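You operate a simulated robot arm through the tools that you are given. There is no shell and no other tool.

You run a simulated robot arm. Do the job below in one go: nothing can be reset, and whatever is moved stays where it is left.

TASK
Wipe the brown stain out of the steel drawer, push it home and switch the steam box on.
Fine: use the grey felt pad and put it back; switch on last. Where these are worked on the way, their far stop is far enough and under half their travel is too little: steel drawer. What is to be rubbed or washed off counts as gone when no trace of it is left.

It is judged by the outcome, as a careful person would: the job done as asked, and still so three seconds after it is handed in. It fails if anything else is knocked over, pushed out of place, dropped, spilled or broken.

THE ROBOT
A 6-joint arm with a four-finger gripper, fixed in place. Base frame: the origin is on the floor under the middle of its stand, x ahead of it, y to its left, z up; the work surface is at about z = 0.78. Readings come in m, degrees, newtons and seconds.
With the tool pointing down near the work surface it reaches from about 0.42 to 0.92 m from the base axis. Its first joint turns from -166.0 to 166.0 degrees. Payload 3.43 kg.
Tool frame: the origin (TCP) lies between the finger pads and is the grasp point; the fingertips stand 0.03 m ahead of it; z points along the fingers, y is the line along which they close. The gripper opens to 0.12 m; its body begins 0.085 m behind the TCP.
Orientation is that of the tool frame in the base frame, as a unit quaternion [w, x, y, z]. With the fingers straight down and closing along the base's y, the tool's x points along the base's -x, its y along +y and its z along -z.

THE INTERFACE
- The arm moves only by the tool nudge_tool. Its arguments are lists of equal length, an entry for each row: "slide": the shift along the base's x, y, z in units of 400 mm (1.0 is 400 mm), a list of three; "turn": the turn, a rotation vector about the base's x, y, z in units of 180 degrees (1.0 is 180 degrees), a list of three; "hand": the gripper command, from -1 (fully open) to 1 (shut), values between in proportion. In form: {"slide": [[x, y, z], ...], "turn": [[rx, ry, rz], ...], "hand": [hand, ...]}. A call has 1 to 20 rows; each row is the pose to reach, as a shift and turn from the pose commanded when the call began. A call with a number of a shift or a turn outside -1 to 1 is refused whole. Rows are played at 5 a second. More than 0.05 m and 8.6 degrees between two rows, or a gripper value outside its range, and nothing of the call is played. Where a pose cannot be reached the arm comes as near as it can. A force on the tool above 90 N (or 10 N above the force at the start of the call, whichever is more), or a blocked arm, ends the call early, and 0.2 s more pass. Each finger travels about 0.1362 m/s and halts on what it meets, pressing with about 33 N; the grip force reading is that of the motor and also rises with nothing between the fingers. The clock runs only during rows and for 0.2 s after the last one: add rows that repeat a pose to give the fingers time. It gives the time, the measured TCP pose, the force on the tool (base axes), the opening and the grip force at its end, in the units of the frame above (readings bear some noise), with the torque about the TCP (base axes, N m) and any sound that the robot's microphone picked up.
- Cameras (640 x 400 px; columns grow to the right, rows downward): "scene" is fixed at [0.3946, -0.6436, 1.5818]; the picture's right is [0.96, 0.29, 0.00], its down [0.26, -0.87, -0.41] and it looks along [-0.12, 0.39, -0.91] (base axes); focal length 322 px, centre (320, 200). "wrist" rides on the gripper at [0.071, -0.017, -0.12] in the tool frame; the picture's right is [0.23, 0.97, 0.00], its down [-0.81, 0.19, -0.55] and it looks along [-0.54, 0.13, 0.83] (tool axes); focal length 275 px, centre (320, 200). There is no depth. A picture from a camera that has moved, and an enlarged one, comes with that camera's place and axes in the base frame and with its lens. The place of the scene camera against the robot may be out by one fixed shift of up to 0.025 m in any direction.
- camera(camera): a new picture of that camera. The clock stands still meanwhile.
- lift_body(by): moves the trunk up (or, below 0, down) by that many m; the arm rides with it, the base frame stays. It gives what a move gives, with no picture.
- inspect(camera, box): a new picture of the part [left, top, right, bottom] of that camera's present view, enlarged. The clock stands still meanwhile.
- hand_in(): hands the job in; it is judged then, once.

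Nothing tells you positions but the pictures and the camera data. Unless the task says otherwise, let go and move clear before handing in.

The tools are called as name(argument=value, ...) on one line, values as JSON. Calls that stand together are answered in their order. nudge_tool: Moves the arm, as the interface text tells. Its arguments: {"type":"object","properties":{"slide":{"type":"array","items":{"type":"array","items":{"type":"number"}}},"turn":{"type":"array","items":{"type":"array","items":{"type":"number"}}},"hand":{"type":"array","items":{"type":"number"}}},"required":["slide","turn","hand"]} The other tools are called the same way: lift_body (by) moves the trunk up or down; camera (camera) takes a picture; inspect (camera, box) takes an enlarged picture of a part of a camera's view; hand_in () hands the job in.

At the start:

```text
t: 0.0
tcp_pos: [0.16, -0.4488, 1.2367]
orientation: [0.0, 0.002, 1.0, -0.001]
ft_force: [-0.5, 1.1, 1.3]
wrist_torque: [-0.1, 0.0, -0.01]
width: 0.12
finger_force: 0.0
trunk travel left (down, up): [-0.075, 0.465]
```

scene: 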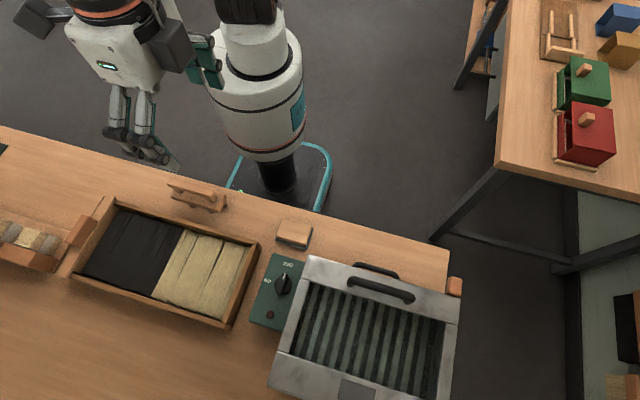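
wrist: 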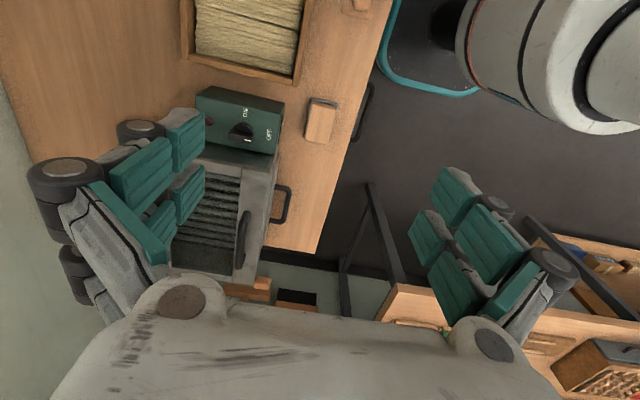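

I see a bench with a wooden tray, a green control box with a dial, a steel box with a handle (the steam box or drawer), a small beige pad-like block and another table at right. I'll look closer before moving anything.

inspect(camera="scene", box=[230, 210, 480, 400])

inspect(camera="scene", box=[0, 120, 270, 340])

inspect(camera="scene", box=[440, 0, 640, 200])

inspect(camera="wrist", box=[120, 60, 400, 320])

```text
2.11 times, centred on (355, 305) of scene
camera zoom: at [0.3946, -0.6436, 1.5818], right [0.96, 0.29, 0.0], down [0.26, -0.87, -0.41], along [-0.12, 0.39, -0.91], focal length 678 px, centre (246, -21)
```

zoom: 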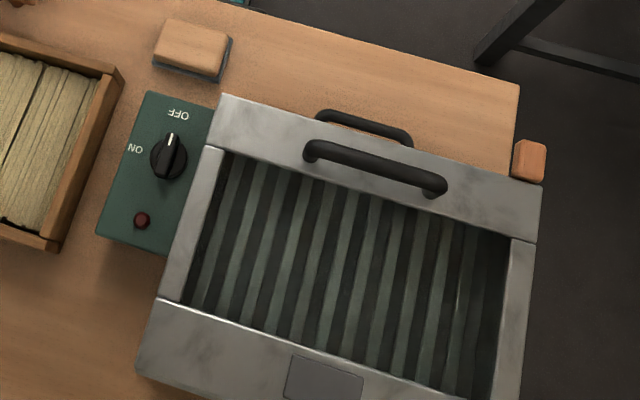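

```text
1.82 times, centred on (135, 230) of scene
camera zoom: at [0.3946, -0.6436, 1.5818], right [0.96, 0.29, 0.0], down [0.26, -0.87, -0.41], along [-0.12, 0.39, -0.91], focal length 585 px, centre (656, 146)
```

zoom: 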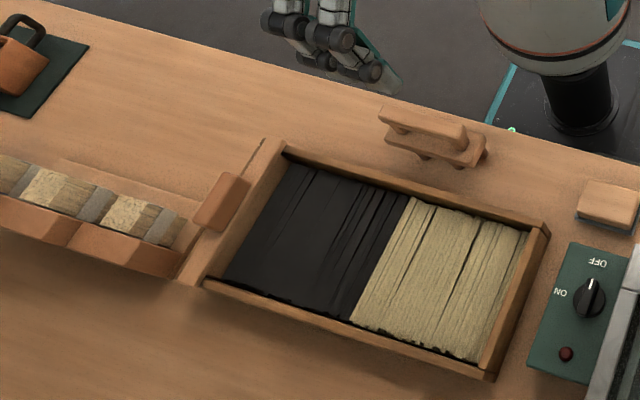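

```text
2.00 times, centred on (540, 100) of scene
camera zoom: at [0.3946, -0.6436, 1.5818], right [0.96, 0.29, 0.0], down [0.26, -0.87, -0.41], along [-0.12, 0.39, -0.91], focal length 644 px, centre (-120, 400)
```

zoom: 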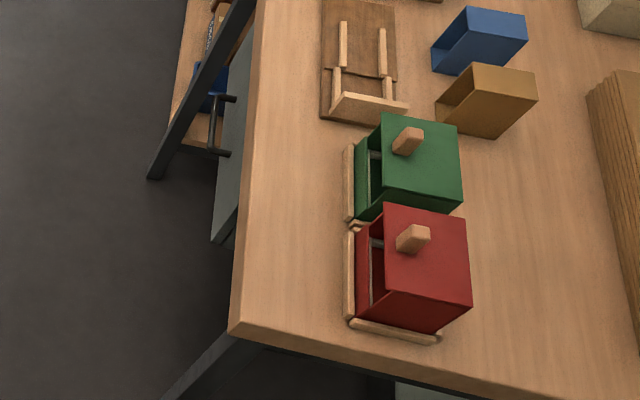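

```text
1.54 times, centred on (260, 190) of wrist
camera zoom: at [0.0889, -0.4657, 1.3554], right [-0.23, 0.97, 0.0], down [0.81, 0.19, 0.55], along [0.54, 0.13, -0.83], focal length 424 px, centre (412, 215)
```

zoom: 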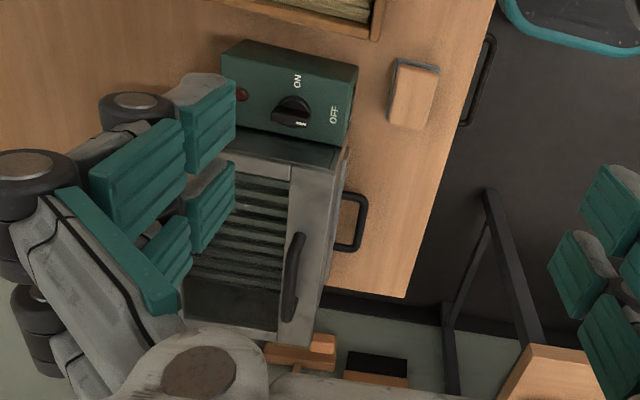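

The bench holds a pad (near x 0.26, y -0.42), the green ON/OFF switch box, and a slatted steel box with handles. No stain is visible yet, so I'll turn and move the wrist camera to see the front of the steel box.

nudge_tool(slide=[[0.06, 0.04, 0], [0.12, 0.08, 0], [0.18, 0.12, 0], [0.24, 0.16, 0], [0.3, 0.2, 0], [0.36, 0.24, 0], [0.42, 0.28, 0], [0.48, 0.32, 0], [0.54, 0.36, 0], [0.6, 0.4, 0], [0.66, 0.44, 0], [0.72, 0.48, 0]], turn=[[0, 0, -0.0417], [0, 0, -0.0833], [0, 0, -0.125], [0, 0, -0.1667], [0, 0, -0.2083], [0, 0, -0.25], [0, 0, -0.2917], [0, 0, -0.3333], [0, 0, -0.375], [0, 0, -0.4167], [0, 0, -0.4583], [0, 0, -0.5]], hand=[-1, -1, -1, -1, -1, -1, -1, -1, -1, -1, -1, -1])

camera(camera="wrist")

camera(camera="scene")

```text
t: 2.6
tcp_pos: [0.4534, -0.2617, 1.2363]
orientation: [0.001, 0.708, 0.706, 0.0]
ft_force: [-0.6, 0.0, -0.6]
wrist_torque: [-0.01, -0.02, -0.01]
width: 0.1196
finger_force: 0.2
trunk travel left (down, up): [-0.075, 0.465]
```

```text
taken
camera wrist: at [0.4356, -0.189, 1.3573], right [0.97, 0.23, 0.0], down [0.19, -0.81, 0.55], along [0.13, -0.54, -0.83], focal length 275 px, centre (320, 200)
```

wrist: 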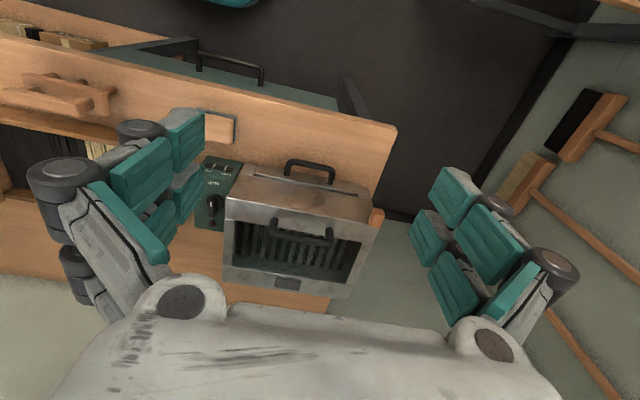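

```text
taken
```

scene: 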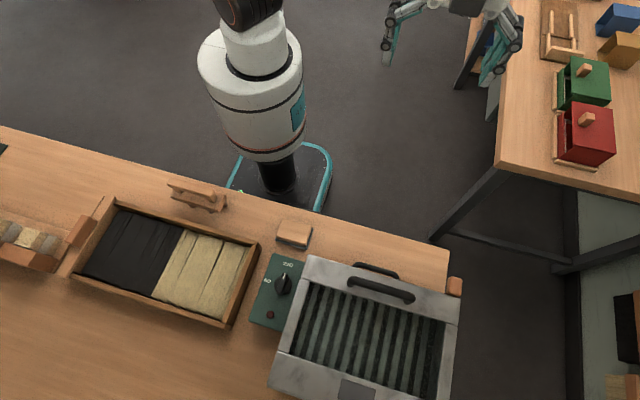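

The view is inverted, with the near bench edge at the top. I can see the steel slatted box with two handles, and a grey panel with a black handle below the bench edge, so I'll zoom in on both.

inspect(camera="wrist", box=[180, 100, 420, 310])

inspect(camera="wrist", box=[0, 0, 400, 160])

inspect(camera="scene", box=[260, 240, 480, 400])

```text
1.90 times, centred on (300, 205) of wrist
camera zoom: at [0.4356, -0.189, 1.3573], right [0.97, 0.23, 0.0], down [0.19, -0.81, 0.55], along [0.13, -0.54, -0.83], focal length 524 px, centre (358, 190)
```

zoom: 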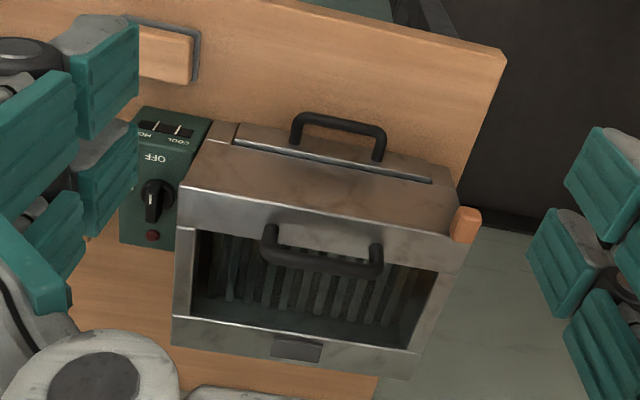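

```text
1.60 times, centred on (200, 80) of wrist
camera zoom: at [0.4356, -0.189, 1.3573], right [0.97, 0.23, 0.0], down [0.19, -0.81, 0.55], along [0.13, -0.54, -0.83], focal length 440 px, centre (512, 392)
```

zoom: 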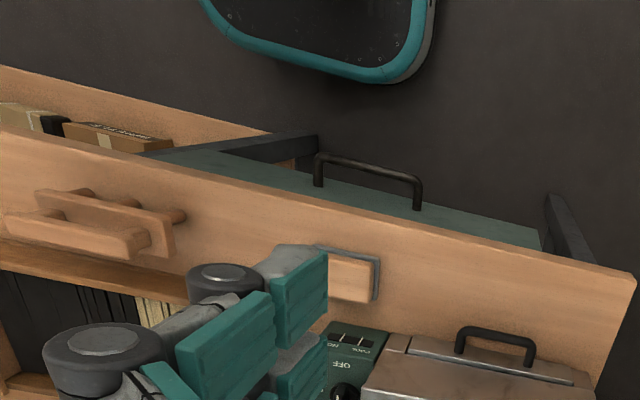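

```text
2.50 times, centred on (370, 320) of scene
camera zoom: at [0.3946, -0.6436, 1.5818], right [0.96, 0.29, 0.0], down [0.26, -0.87, -0.41], along [-0.12, 0.39, -0.91], focal length 805 px, centre (195, -100)
```

zoom: 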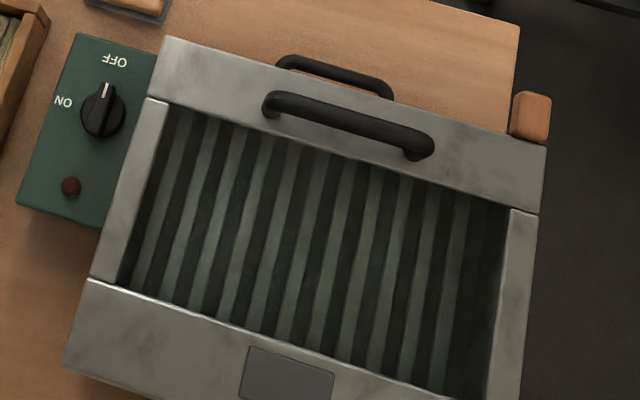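

The steel box has a drawer front at its base with a D-handle facing the robot, and it looks shut at the moment. The pad at roughly (0.26, -0.42) has a grey underside. I'll tilt and lower the camera to view the drawer front squarely.

nudge_tool(slide=[[0, 0.03, -0.08], [0, 0.06, -0.16], [0, 0.09, -0.24], [0, 0.12, -0.32], [0, 0.14, -0.4], [0, 0.14, -0.467], [0, 0.14, -0.467]], turn=[[-0.0278, 0, 0], [-0.0556, 0, 0], [-0.0833, 0, 0], [-0.1111, 0, 0], [-0.1389, 0, 0], [-0.1667, 0, 0], [-0.1667, 0, 0]], hand=[-1, -1, -1, -1, -1, -1, -1])

camera(camera="wrist")

```text
t: 4.2
tcp_pos: [0.4463, -0.2023, 1.0494]
orientation: [0.184, 0.683, 0.682, -0.183]
ft_force: [-0.2, 0.1, -0.4]
wrist_torque: [-0.01, 0.0, 0.02]
width: 0.1199
finger_force: 0.1
trunk travel left (down, up): [-0.075, 0.465]
```

```text
taken
camera wrist: at [0.4293, -0.0807, 1.1173], right [0.97, 0.2, -0.11], down [0.19, -0.43, 0.88], along [0.13, -0.88, -0.45], focal length 275 px, centre (320, 200)
```

wrist: 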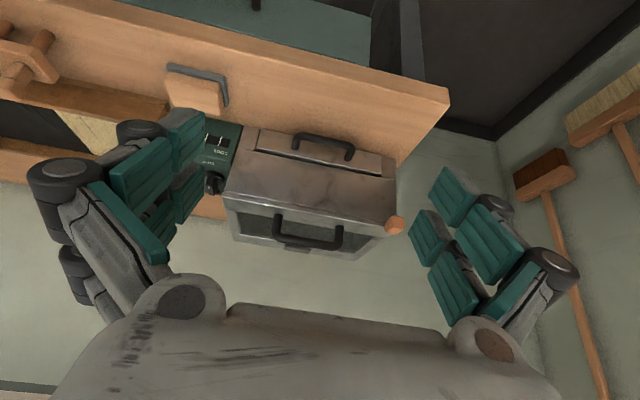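

inspect(camera="wrist", box=[140, 50, 460, 270])

inspect(camera="wrist", box=[190, 100, 290, 200])

```text
1.82 times, centred on (300, 160) of wrist
camera zoom: at [0.4293, -0.0807, 1.1173], right [0.97, 0.2, -0.11], down [0.19, -0.43, 0.88], along [0.13, -0.88, -0.45], focal length 500 px, centre (356, 273)
```

zoom: 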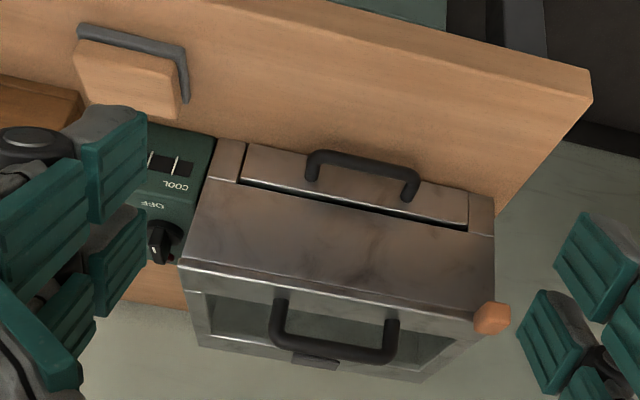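

```text
4.00 times, centred on (240, 150) of wrist
camera zoom: at [0.4293, -0.0807, 1.1173], right [0.97, 0.2, -0.11], down [0.19, -0.43, 0.88], along [0.13, -0.88, -0.45], focal length 1101 px, centre (640, 400)
```

zoom: 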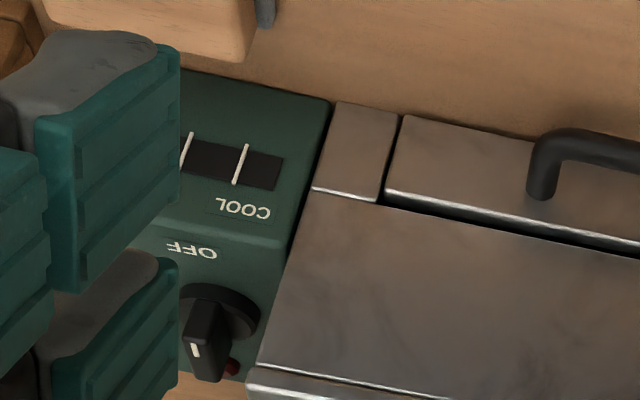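

The drawer front spans roughly x 0.36–0.60 at y -0.51, and its handle bar is near (0.48, -0.467, 0.80). Next I'll check the gripper's finger thickness from the scene camera and survey the left part of the bench.

inspect(camera="scene", box=[340, 0, 560, 140])

inspect(camera="scene", box=[0, 130, 120, 290])

inspect(camera="scene", box=[250, 200, 340, 260])

```text
2.86 times, centred on (450, 70) of scene
camera zoom: at [0.3946, -0.6436, 1.5818], right [0.96, 0.29, 0.0], down [0.26, -0.87, -0.41], along [-0.12, 0.39, -0.91], focal length 920 px, centre (-51, 571)
```

zoom: 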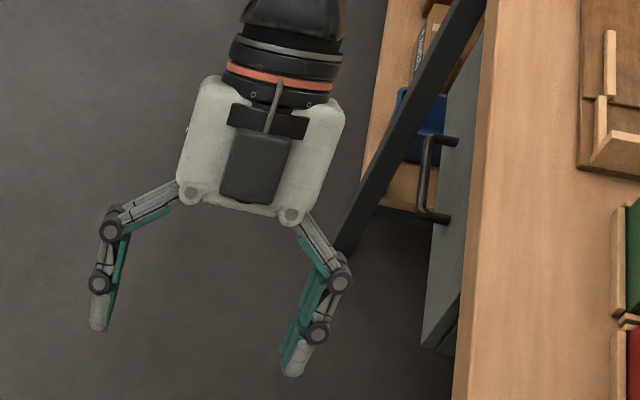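

```text
2.50 times, centred on (60, 210) of scene
camera zoom: at [0.3946, -0.6436, 1.5818], right [0.96, 0.29, 0.0], down [0.26, -0.87, -0.41], along [-0.12, 0.39, -0.91], focal length 805 px, centre (970, 175)
```

zoom: 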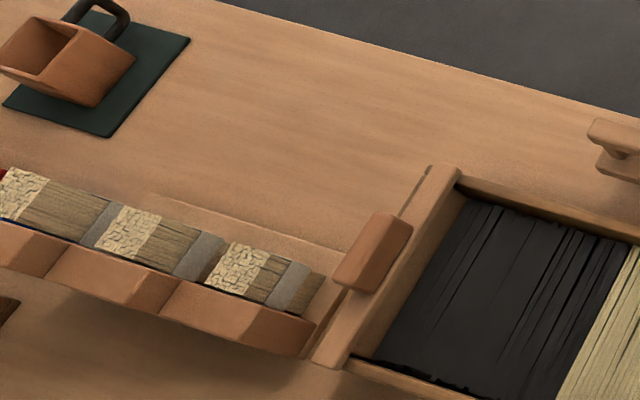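

```text
6.67 times, centred on (295, 230) of scene
camera zoom: at [0.3946, -0.6436, 1.5818], right [0.96, 0.29, 0.0], down [0.26, -0.87, -0.41], along [-0.12, 0.39, -0.91], focal length 2146 px, centre (487, 0)
```

zoom: 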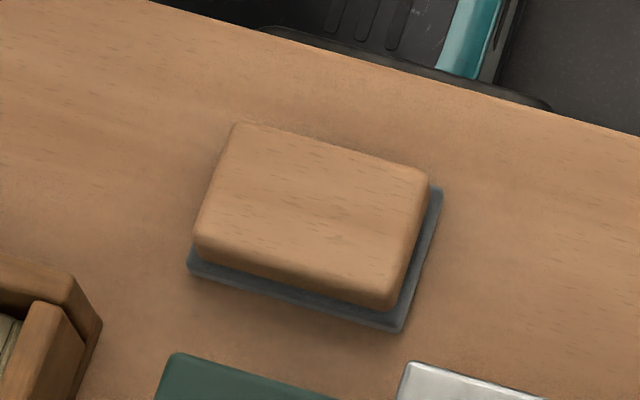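

The pad is a wooden block with a grey felt sole, lying near (0.26, -0.42). To clear the box front I'll grip the drawer handle from above with the tool tilted slightly. First I'll straighten the tool and turn it back so I can measure the pad from closer.

nudge_tool(slide=[[0, 0, 0.02], [0, 0, 0.04], [0, 0, 0.06], [0, 0, 0.08], [0, 0, 0.1]], turn=[[0.0333, 0, 0], [0.0667, 0, 0], [0.1, 0, 0], [0.1333, 0, 0], [0.1667, 0, 0]], hand=[-1, -1, -1, -1, -1])

nudge_tool(slide=[[-0.06, -0.05, 0], [-0.12, -0.1, 0], [-0.18, -0.15, 0], [-0.24, -0.2, 0], [-0.3, -0.25, 0], [-0.36, -0.3, 0], [-0.42, -0.35, 0], [-0.48, -0.4, 0], [-0.54, -0.45, 0], [-0.6, -0.5, 0], [-0.66, -0.55, 0], [-0.72, -0.6, 0], [-0.78, -0.61, -0.08], [-0.78, -0.61, -0.15], [-0.78, -0.61, -0.15]], turn=[[0, 0, 0.0417], [0, 0, 0.0833], [0, 0, 0.125], [0, 0, 0.1667], [0, 0, 0.2083], [0, 0, 0.25], [0, 0, 0.2917], [0, 0, 0.3333], [0, 0, 0.375], [0, 0, 0.4167], [0, 0, 0.4583], [0, 0, 0.5], [0, 0, 0.5], [0, 0, 0.5], [0, 0, 0.5]], hand=[-1, -1, -1, -1, -1, -1, -1, -1, -1, -1, -1, -1, -1, -1, -1])

camera(camera="wrist")

```text
t: 5.4
tcp_pos: [0.4478, -0.2027, 1.0886]
orientation: [0.0, 0.707, 0.707, 0.001]
ft_force: [0.1, 0.4, -0.1]
wrist_torque: [-0.01, -0.02, 0.0]
width: 0.1201
finger_force: 0.0
trunk travel left (down, up): [-0.075, 0.465]
```

```text
t: 8.6
tcp_pos: [0.1369, -0.447, 1.0264]
orientation: [0.001, 0.001, 1.0, 0.001]
ft_force: [-0.2, -0.7, -0.3]
wrist_torque: [0.0, -0.02, 0.02]
width: 0.1201
finger_force: 0.1
trunk travel left (down, up): [-0.075, 0.465]
```

```text
taken
camera wrist: at [0.0651, -0.4633, 1.146], right [-0.23, 0.97, 0.0], down [0.81, 0.19, 0.55], along [0.54, 0.13, -0.83], focal length 275 px, centre (320, 200)
```

wrist: 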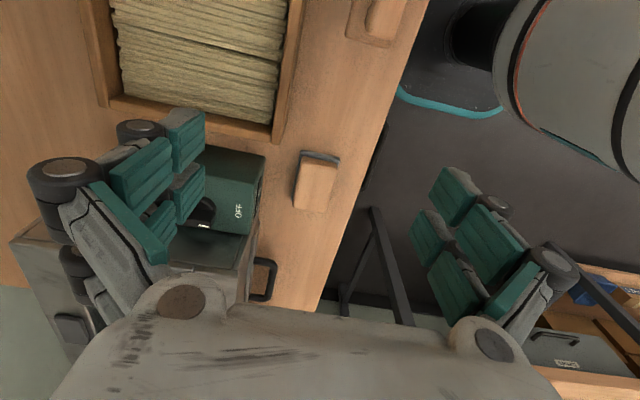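

inspect(camera="wrist", box=[180, 120, 380, 300])

inspect(camera="wrist", box=[270, 130, 370, 230])

inspect(camera="scene", box=[80, 100, 300, 280])

```text
2.22 times, centred on (280, 210) of wrist
camera zoom: at [0.0651, -0.4633, 1.146], right [-0.23, 0.97, 0.0], down [0.81, 0.19, 0.55], along [0.54, 0.13, -0.83], focal length 612 px, centre (409, 178)
```

zoom: 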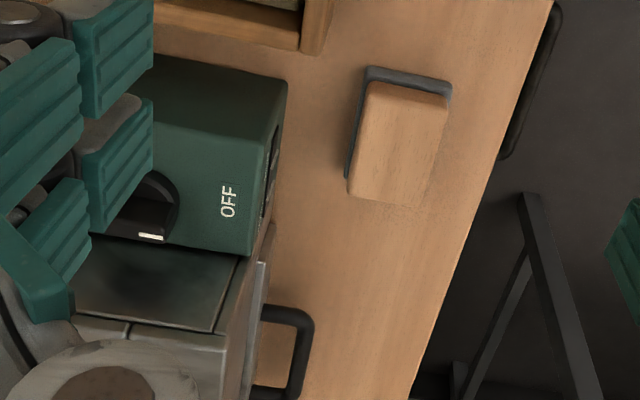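

```text
4.00 times, centred on (320, 180) of wrist
camera zoom: at [0.0651, -0.4633, 1.146], right [-0.23, 0.97, 0.0], down [0.81, 0.19, 0.55], along [0.54, 0.13, -0.83], focal length 1101 px, centre (320, 280)
```

zoom: 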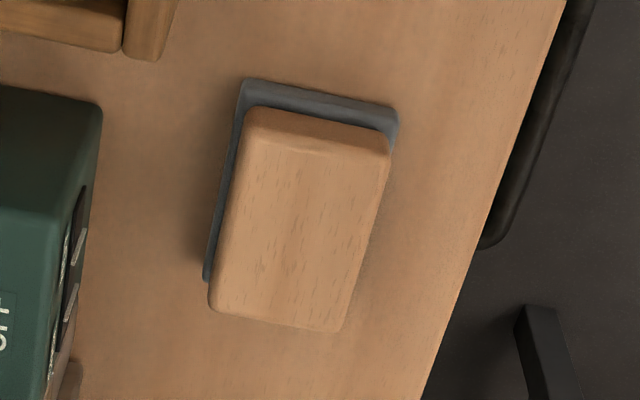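

```text
2.22 times, centred on (190, 190) of scene
camera zoom: at [0.3946, -0.6436, 1.5818], right [0.96, 0.29, 0.0], down [0.26, -0.87, -0.41], along [-0.12, 0.39, -0.91], focal length 715 px, centre (609, 222)
```

zoom: 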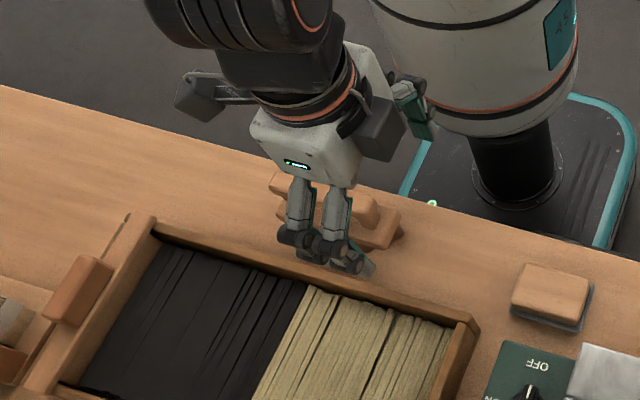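

The pad centre comes out near (0.262, -0.424) with its long side along x, and its wooden top is about 0.075 x 0.05. Next I'll move near the drawer handle to measure it from another angle.

nudge_tool(slide=[[0.09, 0.01, 0.02], [0.18, 0.02, 0.04], [0.27, 0.03, 0.05], [0.36, 0.04, 0.05], [0.45, 0.05, 0.05], [0.54, 0.06, 0.05], [0.56, 0.062, 0.05], [0.56, 0.062, 0.05]], turn=[[0, 0, 0], [0, 0, 0], [0, 0, 0], [0, 0, 0], [0, 0, 0], [0, 0, 0], [0, 0, 0], [0, 0, 0]], hand=[-1, -1, -1, -1, -1, -1, -1, -1])

inspect(camera="wrist", box=[180, 80, 420, 300])

inspect(camera="scene", box=[240, 180, 480, 350])

```text
t: 10.4
tcp_pos: [0.3617, -0.4197, 1.0487]
orientation: [0.0, 0.001, 1.0, 0.0]
ft_force: [0.5, 0.0, 0.1]
wrist_torque: [-0.01, -0.03, 0.02]
width: 0.12
finger_force: 0.1
trunk travel left (down, up): [-0.075, 0.465]
```

```text
1.82 times, centred on (300, 190) of wrist
camera zoom: at [0.2907, -0.4369, 1.168], right [-0.23, 0.97, 0.0], down [0.81, 0.19, 0.55], along [0.54, 0.13, -0.83], focal length 500 px, centre (356, 218)
```

zoom: 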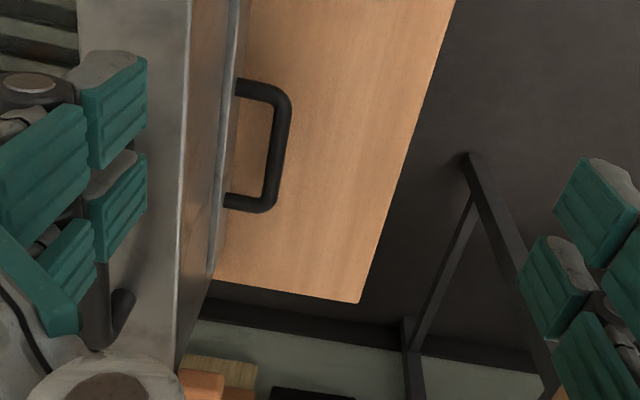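

```text
2.35 times, centred on (360, 265) of scene
camera zoom: at [0.3946, -0.6436, 1.5818], right [0.96, 0.29, 0.0], down [0.26, -0.87, -0.41], along [-0.12, 0.39, -0.91], focal length 757 px, centre (226, 47)
```

zoom: 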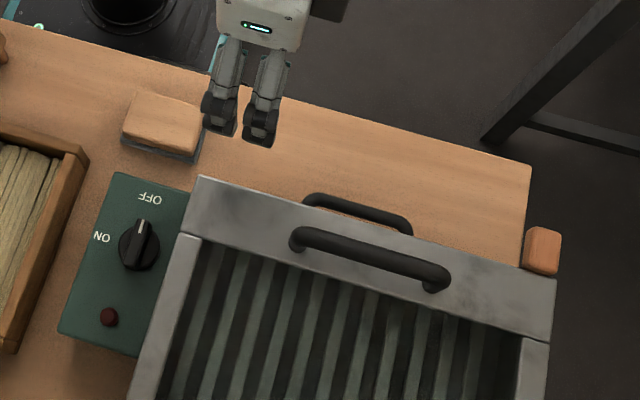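

The handle bar's centre now measures near (0.483, -0.459, 0.803), running along x with about 3 cm of room behind it. I'll tilt the tool 15°, part-close the fingers, and hover above it to line up by camera.

nudge_tool(slide=[[0.05, -0.005, -0.06], [0.1, -0.011, -0.12], [0.15, -0.016, -0.18], [0.2, -0.022, -0.24], [0.25, -0.027, -0.3], [0.3075, -0.0328, -0.371], [0.3075, -0.0328, -0.371], [0.3075, -0.0328, -0.371]], turn=[[-0.0139, 0, 0], [-0.0278, 0, 0], [-0.0417, 0, 0], [-0.0556, 0, 0], [-0.0694, 0, 0], [-0.0833, 0, 0], [-0.0833, 0, 0], [-0.0833, 0, 0]], hand=[0.567, 0.567, 0.567, 0.567, 0.567, 0.567, 0.567, 0.567])

camera(camera="wrist")

inspect(camera="scene", box=[260, 160, 480, 320])

```text
t: 12.2
tcp_pos: [0.486, -0.4355, 0.8996]
orientation: [0.0, 0.001, 0.991, -0.131]
ft_force: [0.4, -0.6, 0.9]
wrist_torque: [-0.04, -0.03, -0.01]
width: 0.026
finger_force: 0.1
trunk travel left (down, up): [-0.075, 0.465]
```

```text
taken
camera wrist: at [0.4145, -0.4208, 1.019], right [-0.23, 0.94, -0.25], down [0.81, 0.33, 0.48], along [0.54, -0.09, -0.84], focal length 275 px, centre (320, 200)
```

wrist: 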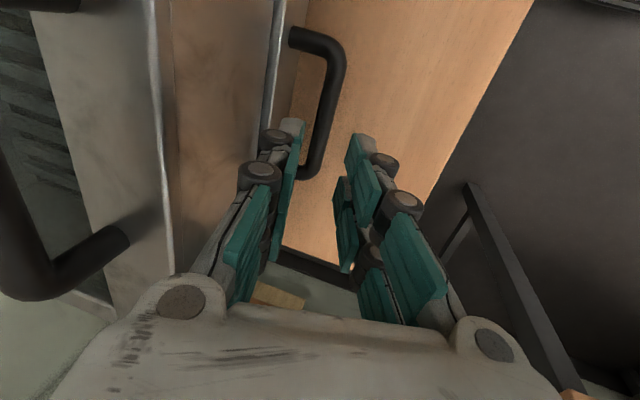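

```text
2.50 times, centred on (370, 240) of scene
camera zoom: at [0.3946, -0.6436, 1.5818], right [0.96, 0.29, 0.0], down [0.26, -0.87, -0.41], along [-0.12, 0.39, -0.91], focal length 805 px, centre (195, 100)
```

zoom: 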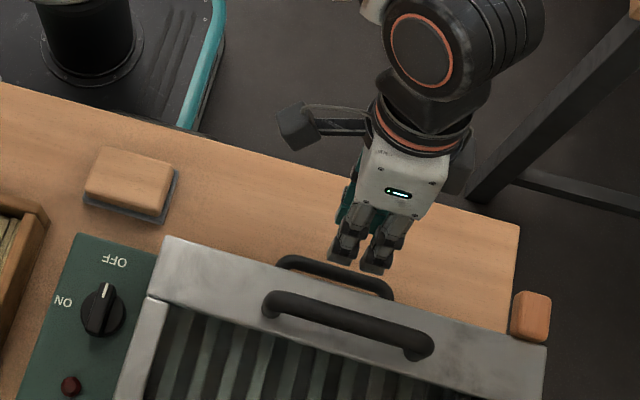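

The bar sits a little right of the tool axis in the picture, so I'll zoom in to refine its location.

inspect(camera="wrist", box=[230, 10, 430, 210])

```text
2.00 times, centred on (330, 110) of wrist
camera zoom: at [0.4145, -0.4208, 1.019], right [-0.23, 0.94, -0.25], down [0.81, 0.33, 0.48], along [0.54, -0.09, -0.84], focal length 551 px, centre (300, 380)
```

zoom: 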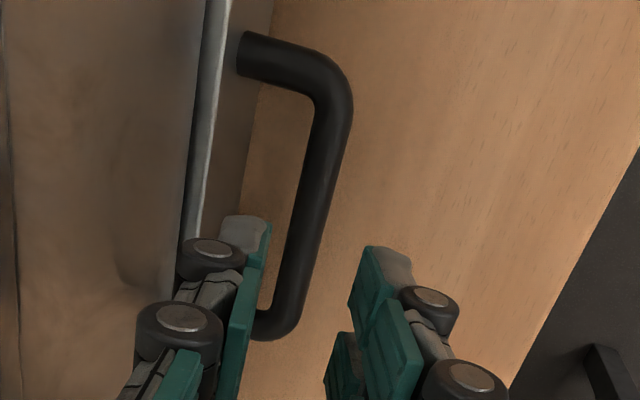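

The bar is about 12 mm thick near (0.480, -0.458, 0.803), and the drawer face sits at y about -0.495. I'll align and descend part-way along the tool axis.

nudge_tool(slide=[[-0.0125, 0.009, 0], [-0.0125, -0.003, -0.045], [-0.0125, -0.015, -0.09], [-0.0125, -0.0266, -0.1328], [-0.0125, -0.0266, -0.1328]], turn=[[0, 0, 0], [0, 0, 0], [0, 0, 0], [0, 0, 0], [0, 0, 0]], hand=[0.567, 0.567, 0.567, 0.567, 0.567])

inspect(camera="wrist", box=[220, 60, 420, 260])

```text
t: 13.4
tcp_pos: [0.4792, -0.4447, 0.8487]
orientation: [0.0, 0.001, 0.991, -0.131]
ft_force: [-0.6, -0.6, -0.5]
wrist_torque: [0.02, 0.03, -0.02]
width: 0.0264
finger_force: 0.1
trunk travel left (down, up): [-0.075, 0.465]
```

```text
2.00 times, centred on (320, 160) of wrist
camera zoom: at [0.4077, -0.4292, 0.9675], right [-0.23, 0.94, -0.25], down [0.81, 0.33, 0.48], along [0.54, -0.09, -0.84], focal length 551 px, centre (320, 280)
```

zoom: 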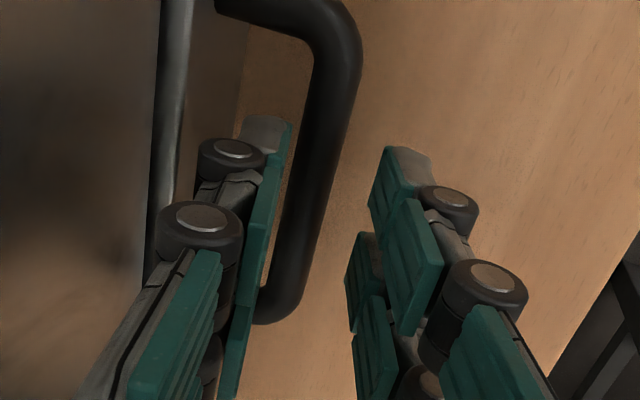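

The fingers straddle the bar, which sits almost on the tool axis. I'll descend the last 3 cm and close on it.

nudge_tool(slide=[[0, -0.0065, -0.025], [0, -0.013, -0.05], [0, -0.0194, -0.0725], [0, -0.0194, -0.0725]], turn=[[0, 0, 0], [0, 0, 0], [0, 0, 0], [0, 0, 0]], hand=[0.567, 0.567, 0.567, 0.567])

camera(camera="wrist")

```text
t: 14.4
tcp_pos: [0.4794, -0.4508, 0.8203]
orientation: [0.0, 0.001, 0.991, -0.13]
ft_force: [-0.9, 0.1, 0.0]
wrist_torque: [0.0, 0.05, -0.01]
width: 0.0262
finger_force: 0.0
trunk travel left (down, up): [-0.075, 0.465]
```

```text
taken
camera wrist: at [0.4072, -0.4365, 0.9391], right [-0.23, 0.94, -0.25], down [0.81, 0.33, 0.48], along [0.54, -0.09, -0.84], focal length 275 px, centre (320, 200)
```

wrist: 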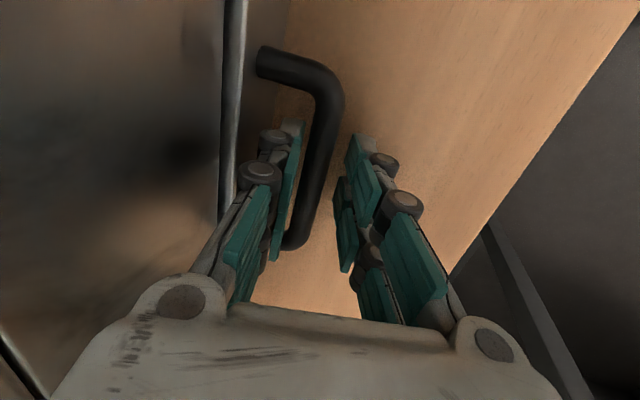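

The rear fingers are inside the D-handle without contact, so I'll close on the bar.

nudge_tool(slide=[[0, 0, 0], [0, 0, 0], [0, 0, 0]], turn=[[0, 0, 0], [0, 0, 0], [0, 0, 0]], hand=[0.8, 1, 1])

inspect(camera="wrist", box=[200, 20, 440, 310])

```text
t: 15.2
tcp_pos: [0.4786, -0.451, 0.82]
orientation: [0.0, 0.0, 0.992, -0.13]
ft_force: [-2.2, -1.6, -0.1]
wrist_torque: [-0.03, 0.39, 1.53]
width: 0.0129
finger_force: 44.7
trunk travel left (down, up): [-0.075, 0.465]
```

```text
1.38 times, centred on (320, 165) of wrist
camera zoom: at [0.4071, -0.4365, 0.9394], right [-0.23, 0.94, -0.25], down [0.81, 0.33, 0.48], along [0.54, -0.09, -0.84], focal length 380 px, centre (320, 248)
```

zoom: 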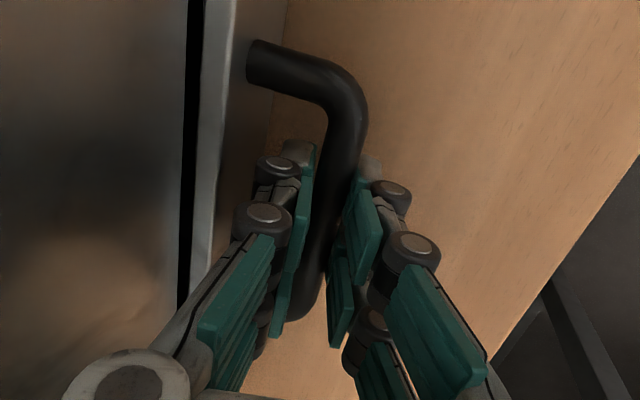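

The bar is gripped (width 12.9 mm). I'll pull the drawer out gently along +y.

nudge_tool(slide=[[0, 0.04, 0], [0, 0.08, 0], [0, 0.12, 0], [0, 0.16, 0], [0, 0.2, 0]], turn=[[0, 0, 0], [0, 0, 0], [0, 0, 0], [0, 0, 0], [0, 0, 0]], hand=[1, 1, 1, 1, 1])

camera(camera="scene")

camera(camera="wrist")

```text
t: 16.4
tcp_pos: [0.4789, -0.3717, 0.8172]
orientation: [0.0, 0.001, 0.991, -0.131]
ft_force: [6.9, 1.2, 42.0]
wrist_torque: [-0.12, 0.4, 1.59]
width: 0.0131
finger_force: 44.9
trunk travel left (down, up): [-0.075, 0.465]
```

```text
taken
```

scene: 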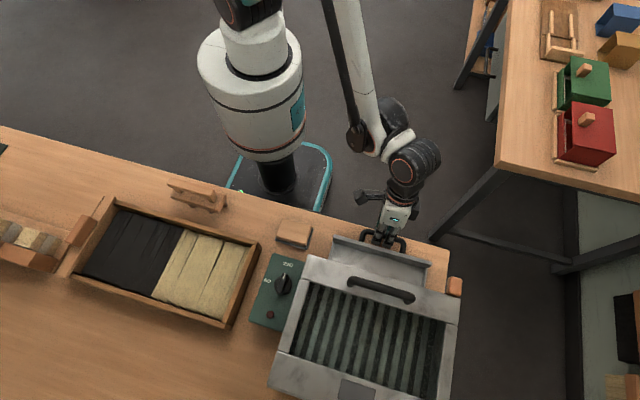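

```text
taken
camera wrist: at [0.4067, -0.3564, 0.9376], right [-0.23, 0.94, -0.25], down [0.81, 0.33, 0.49], along [0.54, -0.09, -0.84], focal length 275 px, centre (320, 200)
```

wrist: 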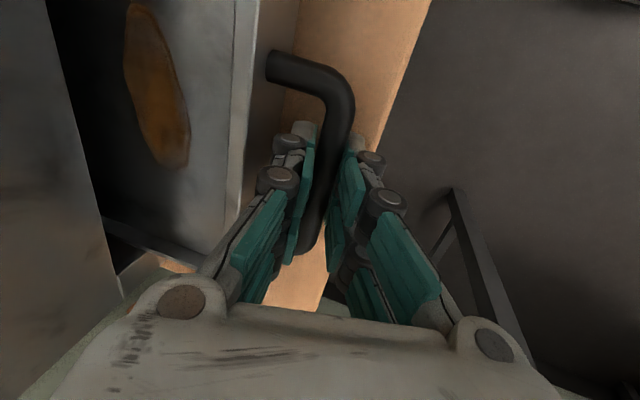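

The drawer is sliding out and a brown stain is visible inside. The tool reads 42 N upward, so I'll pause with a slight lift to relax it.

nudge_tool(slide=[[0, 0, 0.003], [0, 0, 0.005]], turn=[[0, 0, 0], [0, 0, 0]], hand=[1, 1])

```text
t: 17.0
tcp_pos: [0.4788, -0.3713, 0.8176]
orientation: [0.0, 0.0, 0.992, -0.13]
ft_force: [-1.1, 2.3, -11.6]
wrist_torque: [0.14, -0.96, 1.82]
width: 0.0129
finger_force: 45.3
trunk travel left (down, up): [-0.075, 0.465]
```

nudge_tool(slide=[[0, 0.03, 0], [0, 0.06, 0], [0, 0.09, 0], [0, 0.09, 0]], turn=[[0, 0, 0], [0, 0, 0], [0, 0, 0], [0, 0, 0]], hand=[1, 1, 1, 1])

```text
t: 18.0
tcp_pos: [0.4797, -0.3362, 0.8189]
orientation: [-0.001, 0.0, 0.992, -0.129]
ft_force: [-13.5, 1.8, -38.0]
wrist_torque: [0.02, 0.64, 1.34]
width: 0.0131
finger_force: 45.2
trunk travel left (down, up): [-0.075, 0.465]
```

nudge_tool(slide=[[0, 0.02, -0.003], [0, 0.05, -0.003], [0, 0.08, -0.003], [0, 0.08, -0.003]], turn=[[0, 0, 0], [0, 0, 0], [0, 0, 0], [0, 0, 0]], hand=[1, 1, 1, 1])

camera(camera="scene")

camera(camera="wrist")

```text
t: 19.0
tcp_pos: [0.479, -0.3059, 0.8188]
orientation: [0.0, 0.001, 0.991, -0.131]
ft_force: [-14.3, -20.3, -29.2]
wrist_torque: [-0.11, 0.62, 1.35]
width: 0.013
finger_force: 44.5
trunk travel left (down, up): [-0.075, 0.465]
```

```text
taken
```

scene: 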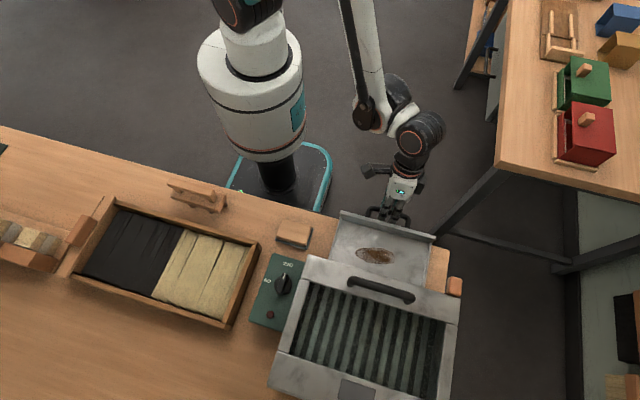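

```text
taken
camera wrist: at [0.4072, -0.2914, 0.9384], right [-0.23, 0.94, -0.25], down [0.81, 0.33, 0.48], along [0.54, -0.09, -0.84], focal length 275 px, centre (320, 200)
```

wrist: 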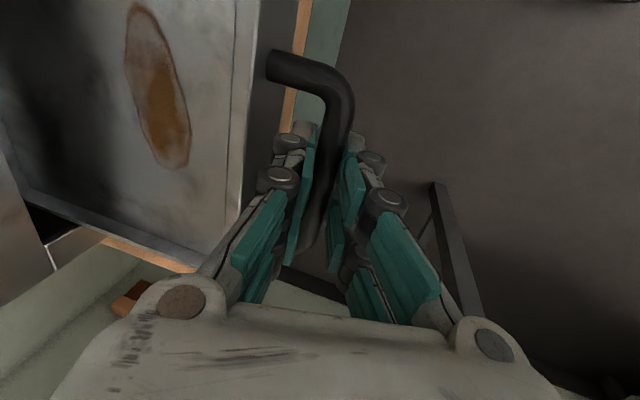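

Stain fully in view now. The y-force has risen to -20 N, so I may be at the stop, and I'll pull a little further to check.

nudge_tool(slide=[[0, 0.01, -0.002], [0, 0.02, -0.002], [0, 0.02, -0.002]], turn=[[0, 0, 0], [0, 0, 0], [0, 0, 0]], hand=[1, 1, 1])

```text
t: 19.9
tcp_pos: [0.4789, -0.3056, 0.8194]
orientation: [0.0, 0.001, 0.99, -0.14]
ft_force: [-2.7, -46.7, -1.5]
wrist_torque: [-0.46, 1.7, 1.13]
width: 0.0132
finger_force: 44.5
trunk travel left (down, up): [-0.075, 0.465]
stopped in row 3: the force on the tool passed its limit at 91 N (the readings are from after the stop); the commanded pose is now the measured one
```

The drawer has reached its far stop after about 0.146 m of travel. I'll let go of the handle and rise clear along the tool axis.

nudge_tool(slide=[[0, 0, 0], [0, 0, 0], [0, 0, 0], [0, 0.013, 0.048], [0, 0.026, 0.097], [0, 0.039, 0.145], [0, 0.052, 0.193], [0, 0.052, 0.29], [0, 0.052, 0.4], [0, 0.052, 0.4]], turn=[[0, 0, 0], [0, 0, 0], [0, 0, 0], [0, 0, 0], [0, 0, 0], [0, 0, 0], [0, 0, 0], [0.028, 0, 0], [0.056, 0, 0], [0.0833, 0, 0]], hand=[0.567, 0.567, 0.567, 0.567, 0.567, 0.567, 0.567, 0.567, 0.567, 0.567])

inspect(camera="scene", box=[260, 180, 480, 340])

camera(camera="wrist")

```text
t: 22.1
tcp_pos: [0.4806, -0.2793, 0.9798]
orientation: [0.0, 0.001, 1.0, -0.008]
ft_force: [-0.2, -0.2, -0.3]
wrist_torque: [-0.02, -0.02, 0.02]
width: 0.0263
finger_force: 0.0
trunk travel left (down, up): [-0.075, 0.465]
```

```text
2.50 times, centred on (370, 260) of scene
camera zoom: at [0.3946, -0.6436, 1.5818], right [0.96, 0.29, 0.0], down [0.26, -0.87, -0.41], along [-0.12, 0.39, -0.91], focal length 805 px, centre (195, 50)
```

zoom: 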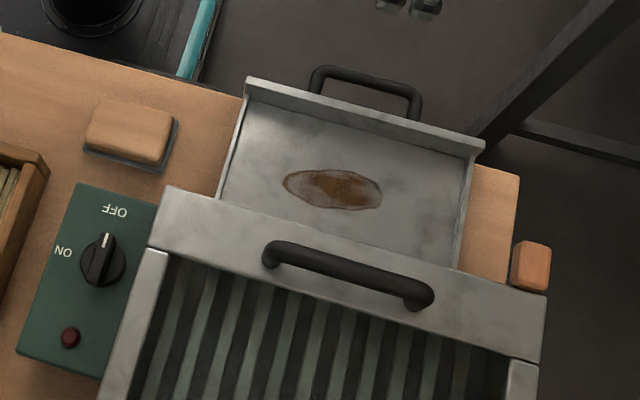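

```text
taken
camera wrist: at [0.4089, -0.295, 1.0985], right [-0.23, 0.97, -0.01], down [0.81, 0.2, 0.55], along [0.54, 0.11, -0.83], focal length 275 px, centre (320, 200)
```

wrist: 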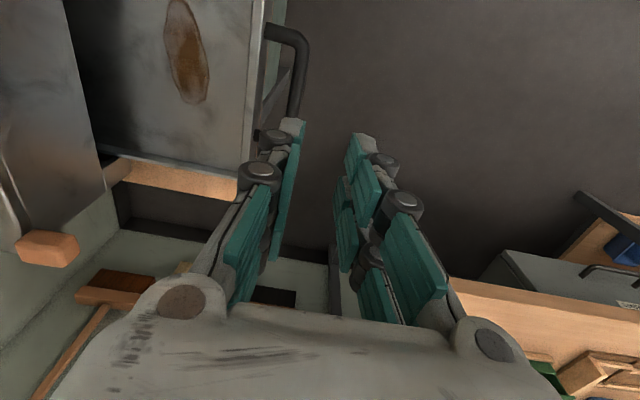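

The drawer is fully open and stays put. The stain lies near x 0.42–0.52, y -0.43 to -0.39, on the drawer floor. I'll turn the gripper to close along x, because the switch box crowds the y side, and hover over the felt pad.

nudge_tool(slide=[[0, 0, 0.05], [0, 0, 0.1], [0, 0, 0.1]], turn=[[0.0025, 0, 0], [0.0051, 0, 0], [0.0051, 0, 0]], hand=[0.2, -0.3, -0.667])

nudge_tool(slide=[[-0.045, -0.029, 0], [-0.09, -0.058, 0], [-0.135, -0.087, 0], [-0.18, -0.116, 0], [-0.226, -0.145, 0], [-0.271, -0.174, 0], [-0.316, -0.203, 0], [-0.361, -0.232, 0], [-0.406, -0.261, 0], [-0.452, -0.29, 0], [-0.497, -0.32, -0.02], [-0.542, -0.349, -0.05], [-0.542, -0.349, -0.1], [-0.542, -0.349, -0.1]], turn=[[0, 0, -0.0417], [0, 0, -0.0833], [0, 0, -0.125], [0, 0, -0.1667], [0, 0, -0.2083], [0, 0, -0.25], [0, 0, -0.2917], [0, 0, -0.3333], [0, 0, -0.375], [0, 0, -0.4167], [0, 0, -0.4583], [0, 0, -0.5], [0, 0, -0.5], [0, 0, -0.5]], hand=[-0.667, -0.667, -0.667, -0.667, -0.667, -0.667, -0.667, -0.667, -0.667, -0.667, -0.667, -0.667, -0.667, -0.667])

camera(camera="wrist")

inspect(camera="wrist", box=[240, 40, 400, 200])

```text
t: 22.9
tcp_pos: [0.4796, -0.2807, 1.0195]
orientation: [-0.001, 0.001, 1.0, 0.001]
ft_force: [-0.2, -0.1, 0.5]
wrist_torque: [-0.02, -0.05, -0.03]
width: 0.0996
finger_force: 0.0
trunk travel left (down, up): [-0.075, 0.465]
```

```text
t: 25.9
tcp_pos: [0.2624, -0.4191, 0.9784]
orientation: [0.001, 0.709, 0.706, 0.002]
ft_force: [0.0, 0.5, 0.1]
wrist_torque: [0.04, -0.03, 0.0]
width: 0.1
finger_force: 0.1
trunk travel left (down, up): [-0.075, 0.465]
```

```text
taken
camera wrist: at [0.2459, -0.3479, 1.0997], right [0.97, 0.23, 0.0], down [0.19, -0.81, 0.55], along [0.13, -0.54, -0.83], focal length 275 px, centre (320, 200)
```

wrist: 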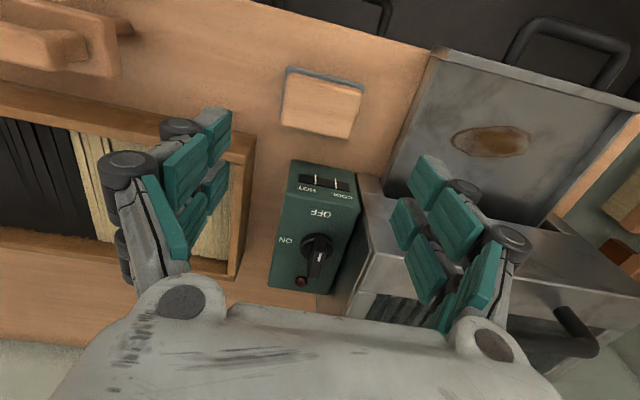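

```text
2.50 times, centred on (320, 120) of wrist
camera zoom: at [0.2459, -0.3479, 1.0997], right [0.97, 0.23, 0.0], down [0.19, -0.81, 0.55], along [0.13, -0.54, -0.83], focal length 688 px, centre (320, 400)
```

zoom: 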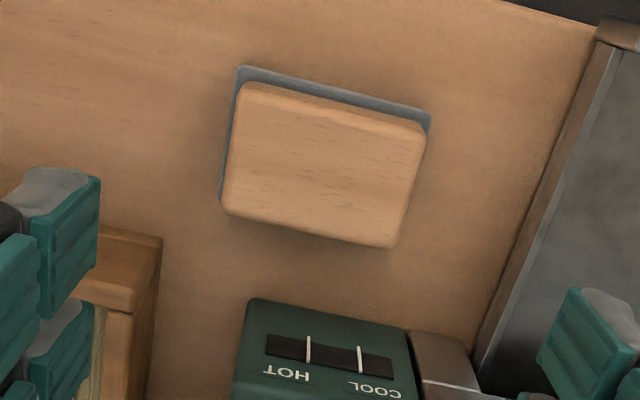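

The felt is about 84 x 57 mm, centred near (0.264, -0.425), with the wood top at z about 0.815. I'll centre over it and descend part-way.

nudge_tool(slide=[[0.005, -0.015, 0], [0.005, -0.015, -0.07], [0.005, -0.015, -0.14], [0.005, -0.015, -0.21], [0.005, -0.015, -0.27], [0.005, -0.015, -0.27]], turn=[[0, 0, 0], [0, 0, 0], [0, 0, 0], [0, 0, 0], [0, 0, 0], [0, 0, 0]], hand=[-0.667, -0.667, -0.667, -0.667, -0.667, -0.667])

camera(camera="wrist")

inspect(camera="scene", box=[220, 180, 380, 300])

```text
t: 27.3
tcp_pos: [0.2647, -0.4246, 0.8677]
orientation: [0.001, 0.707, 0.707, 0.001]
ft_force: [0.5, 0.6, 0.3]
wrist_torque: [0.03, 0.03, 0.05]
width: 0.1002
finger_force: 0.1
trunk travel left (down, up): [-0.075, 0.465]
```

```text
taken
camera wrist: at [0.2474, -0.3533, 0.9887], right [0.97, 0.23, 0.0], down [0.19, -0.81, 0.55], along [0.13, -0.54, -0.83], focal length 275 px, centre (320, 200)
```

wrist: 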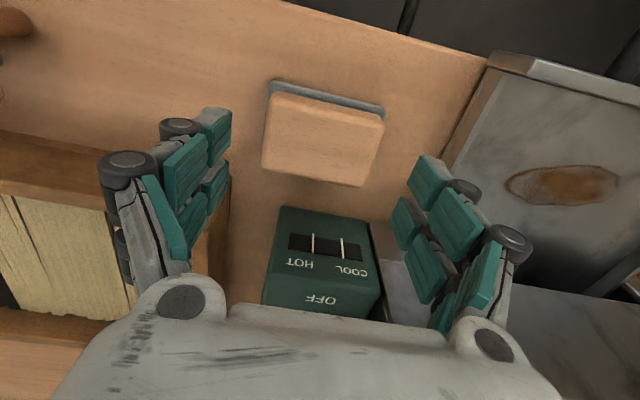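

```text
3.33 times, centred on (300, 240) of scene
camera zoom: at [0.3946, -0.6436, 1.5818], right [0.96, 0.29, 0.0], down [0.26, -0.87, -0.41], along [-0.12, 0.39, -0.91], focal length 1073 px, centre (387, 67)
```

zoom: 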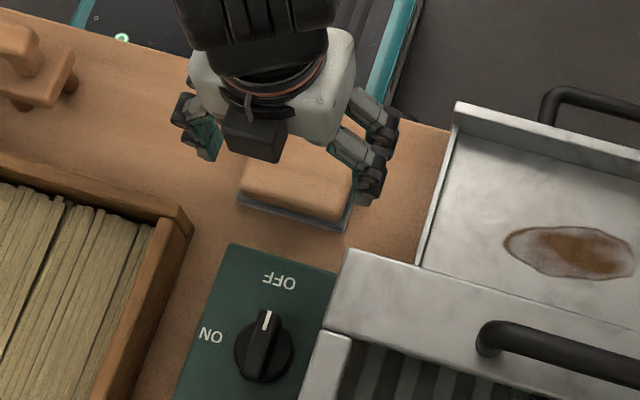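

inspect(camera="wrist", box=[230, 60, 420, 210])

```text
2.67 times, centred on (325, 135) of wrist
camera zoom: at [0.2474, -0.3533, 0.9887], right [0.97, 0.23, 0.0], down [0.19, -0.81, 0.55], along [0.13, -0.54, -0.83], focal length 734 px, centre (307, 373)
```

zoom: 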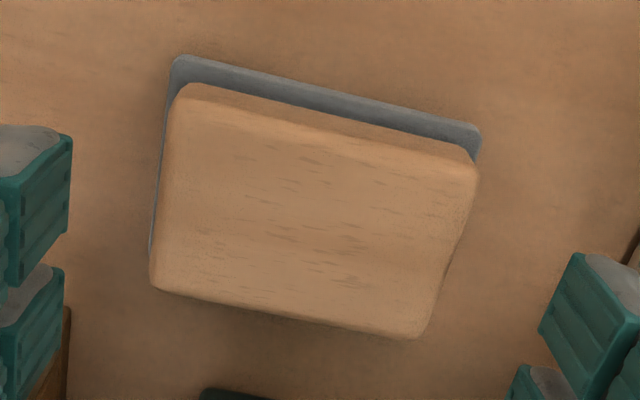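

The pad centre is confirmed at (0.265, -0.424), right under the tool, so I'll descend to grasp height.

nudge_tool(slide=[[0, 0, -0.04], [0, 0, -0.08], [0, 0, -0.112], [0, 0, -0.112]], turn=[[0, 0, 0], [0, 0, 0], [0, 0, 0], [0, 0, 0]], hand=[-0.667, -0.667, -0.667, -0.667])

camera(camera="wrist")

inspect(camera="scene", box=[220, 180, 380, 300])

```text
t: 28.3
tcp_pos: [0.264, -0.4264, 0.8238]
orientation: [0.001, 0.708, 0.706, 0.001]
ft_force: [0.0, 0.6, -0.6]
wrist_torque: [-0.03, -0.03, 0.02]
width: 0.1002
finger_force: 0.0
trunk travel left (down, up): [-0.075, 0.465]
```

```text
taken
camera wrist: at [0.2468, -0.355, 0.9442], right [0.97, 0.23, 0.0], down [0.19, -0.81, 0.55], along [0.13, -0.54, -0.83], focal length 275 px, centre (320, 200)
```

wrist: 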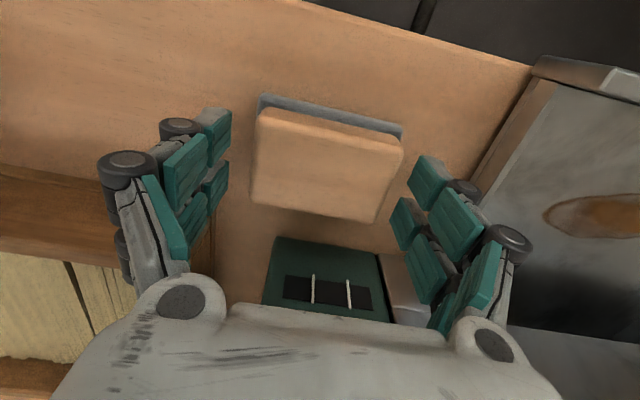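

```text
3.33 times, centred on (300, 240) of scene
camera zoom: at [0.3946, -0.6436, 1.5818], right [0.96, 0.29, 0.0], down [0.26, -0.87, -0.41], along [-0.12, 0.39, -0.91], focal length 1073 px, centre (387, 67)
```

zoom: 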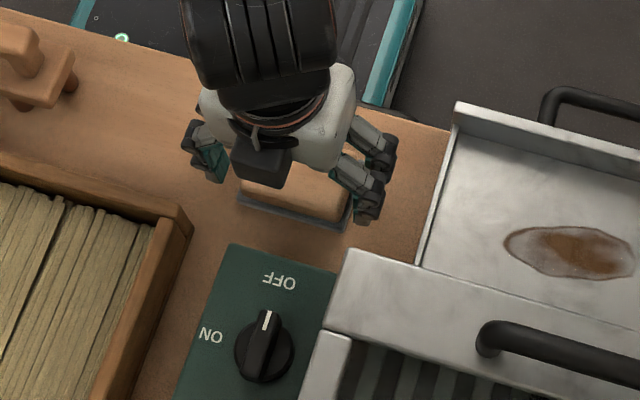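

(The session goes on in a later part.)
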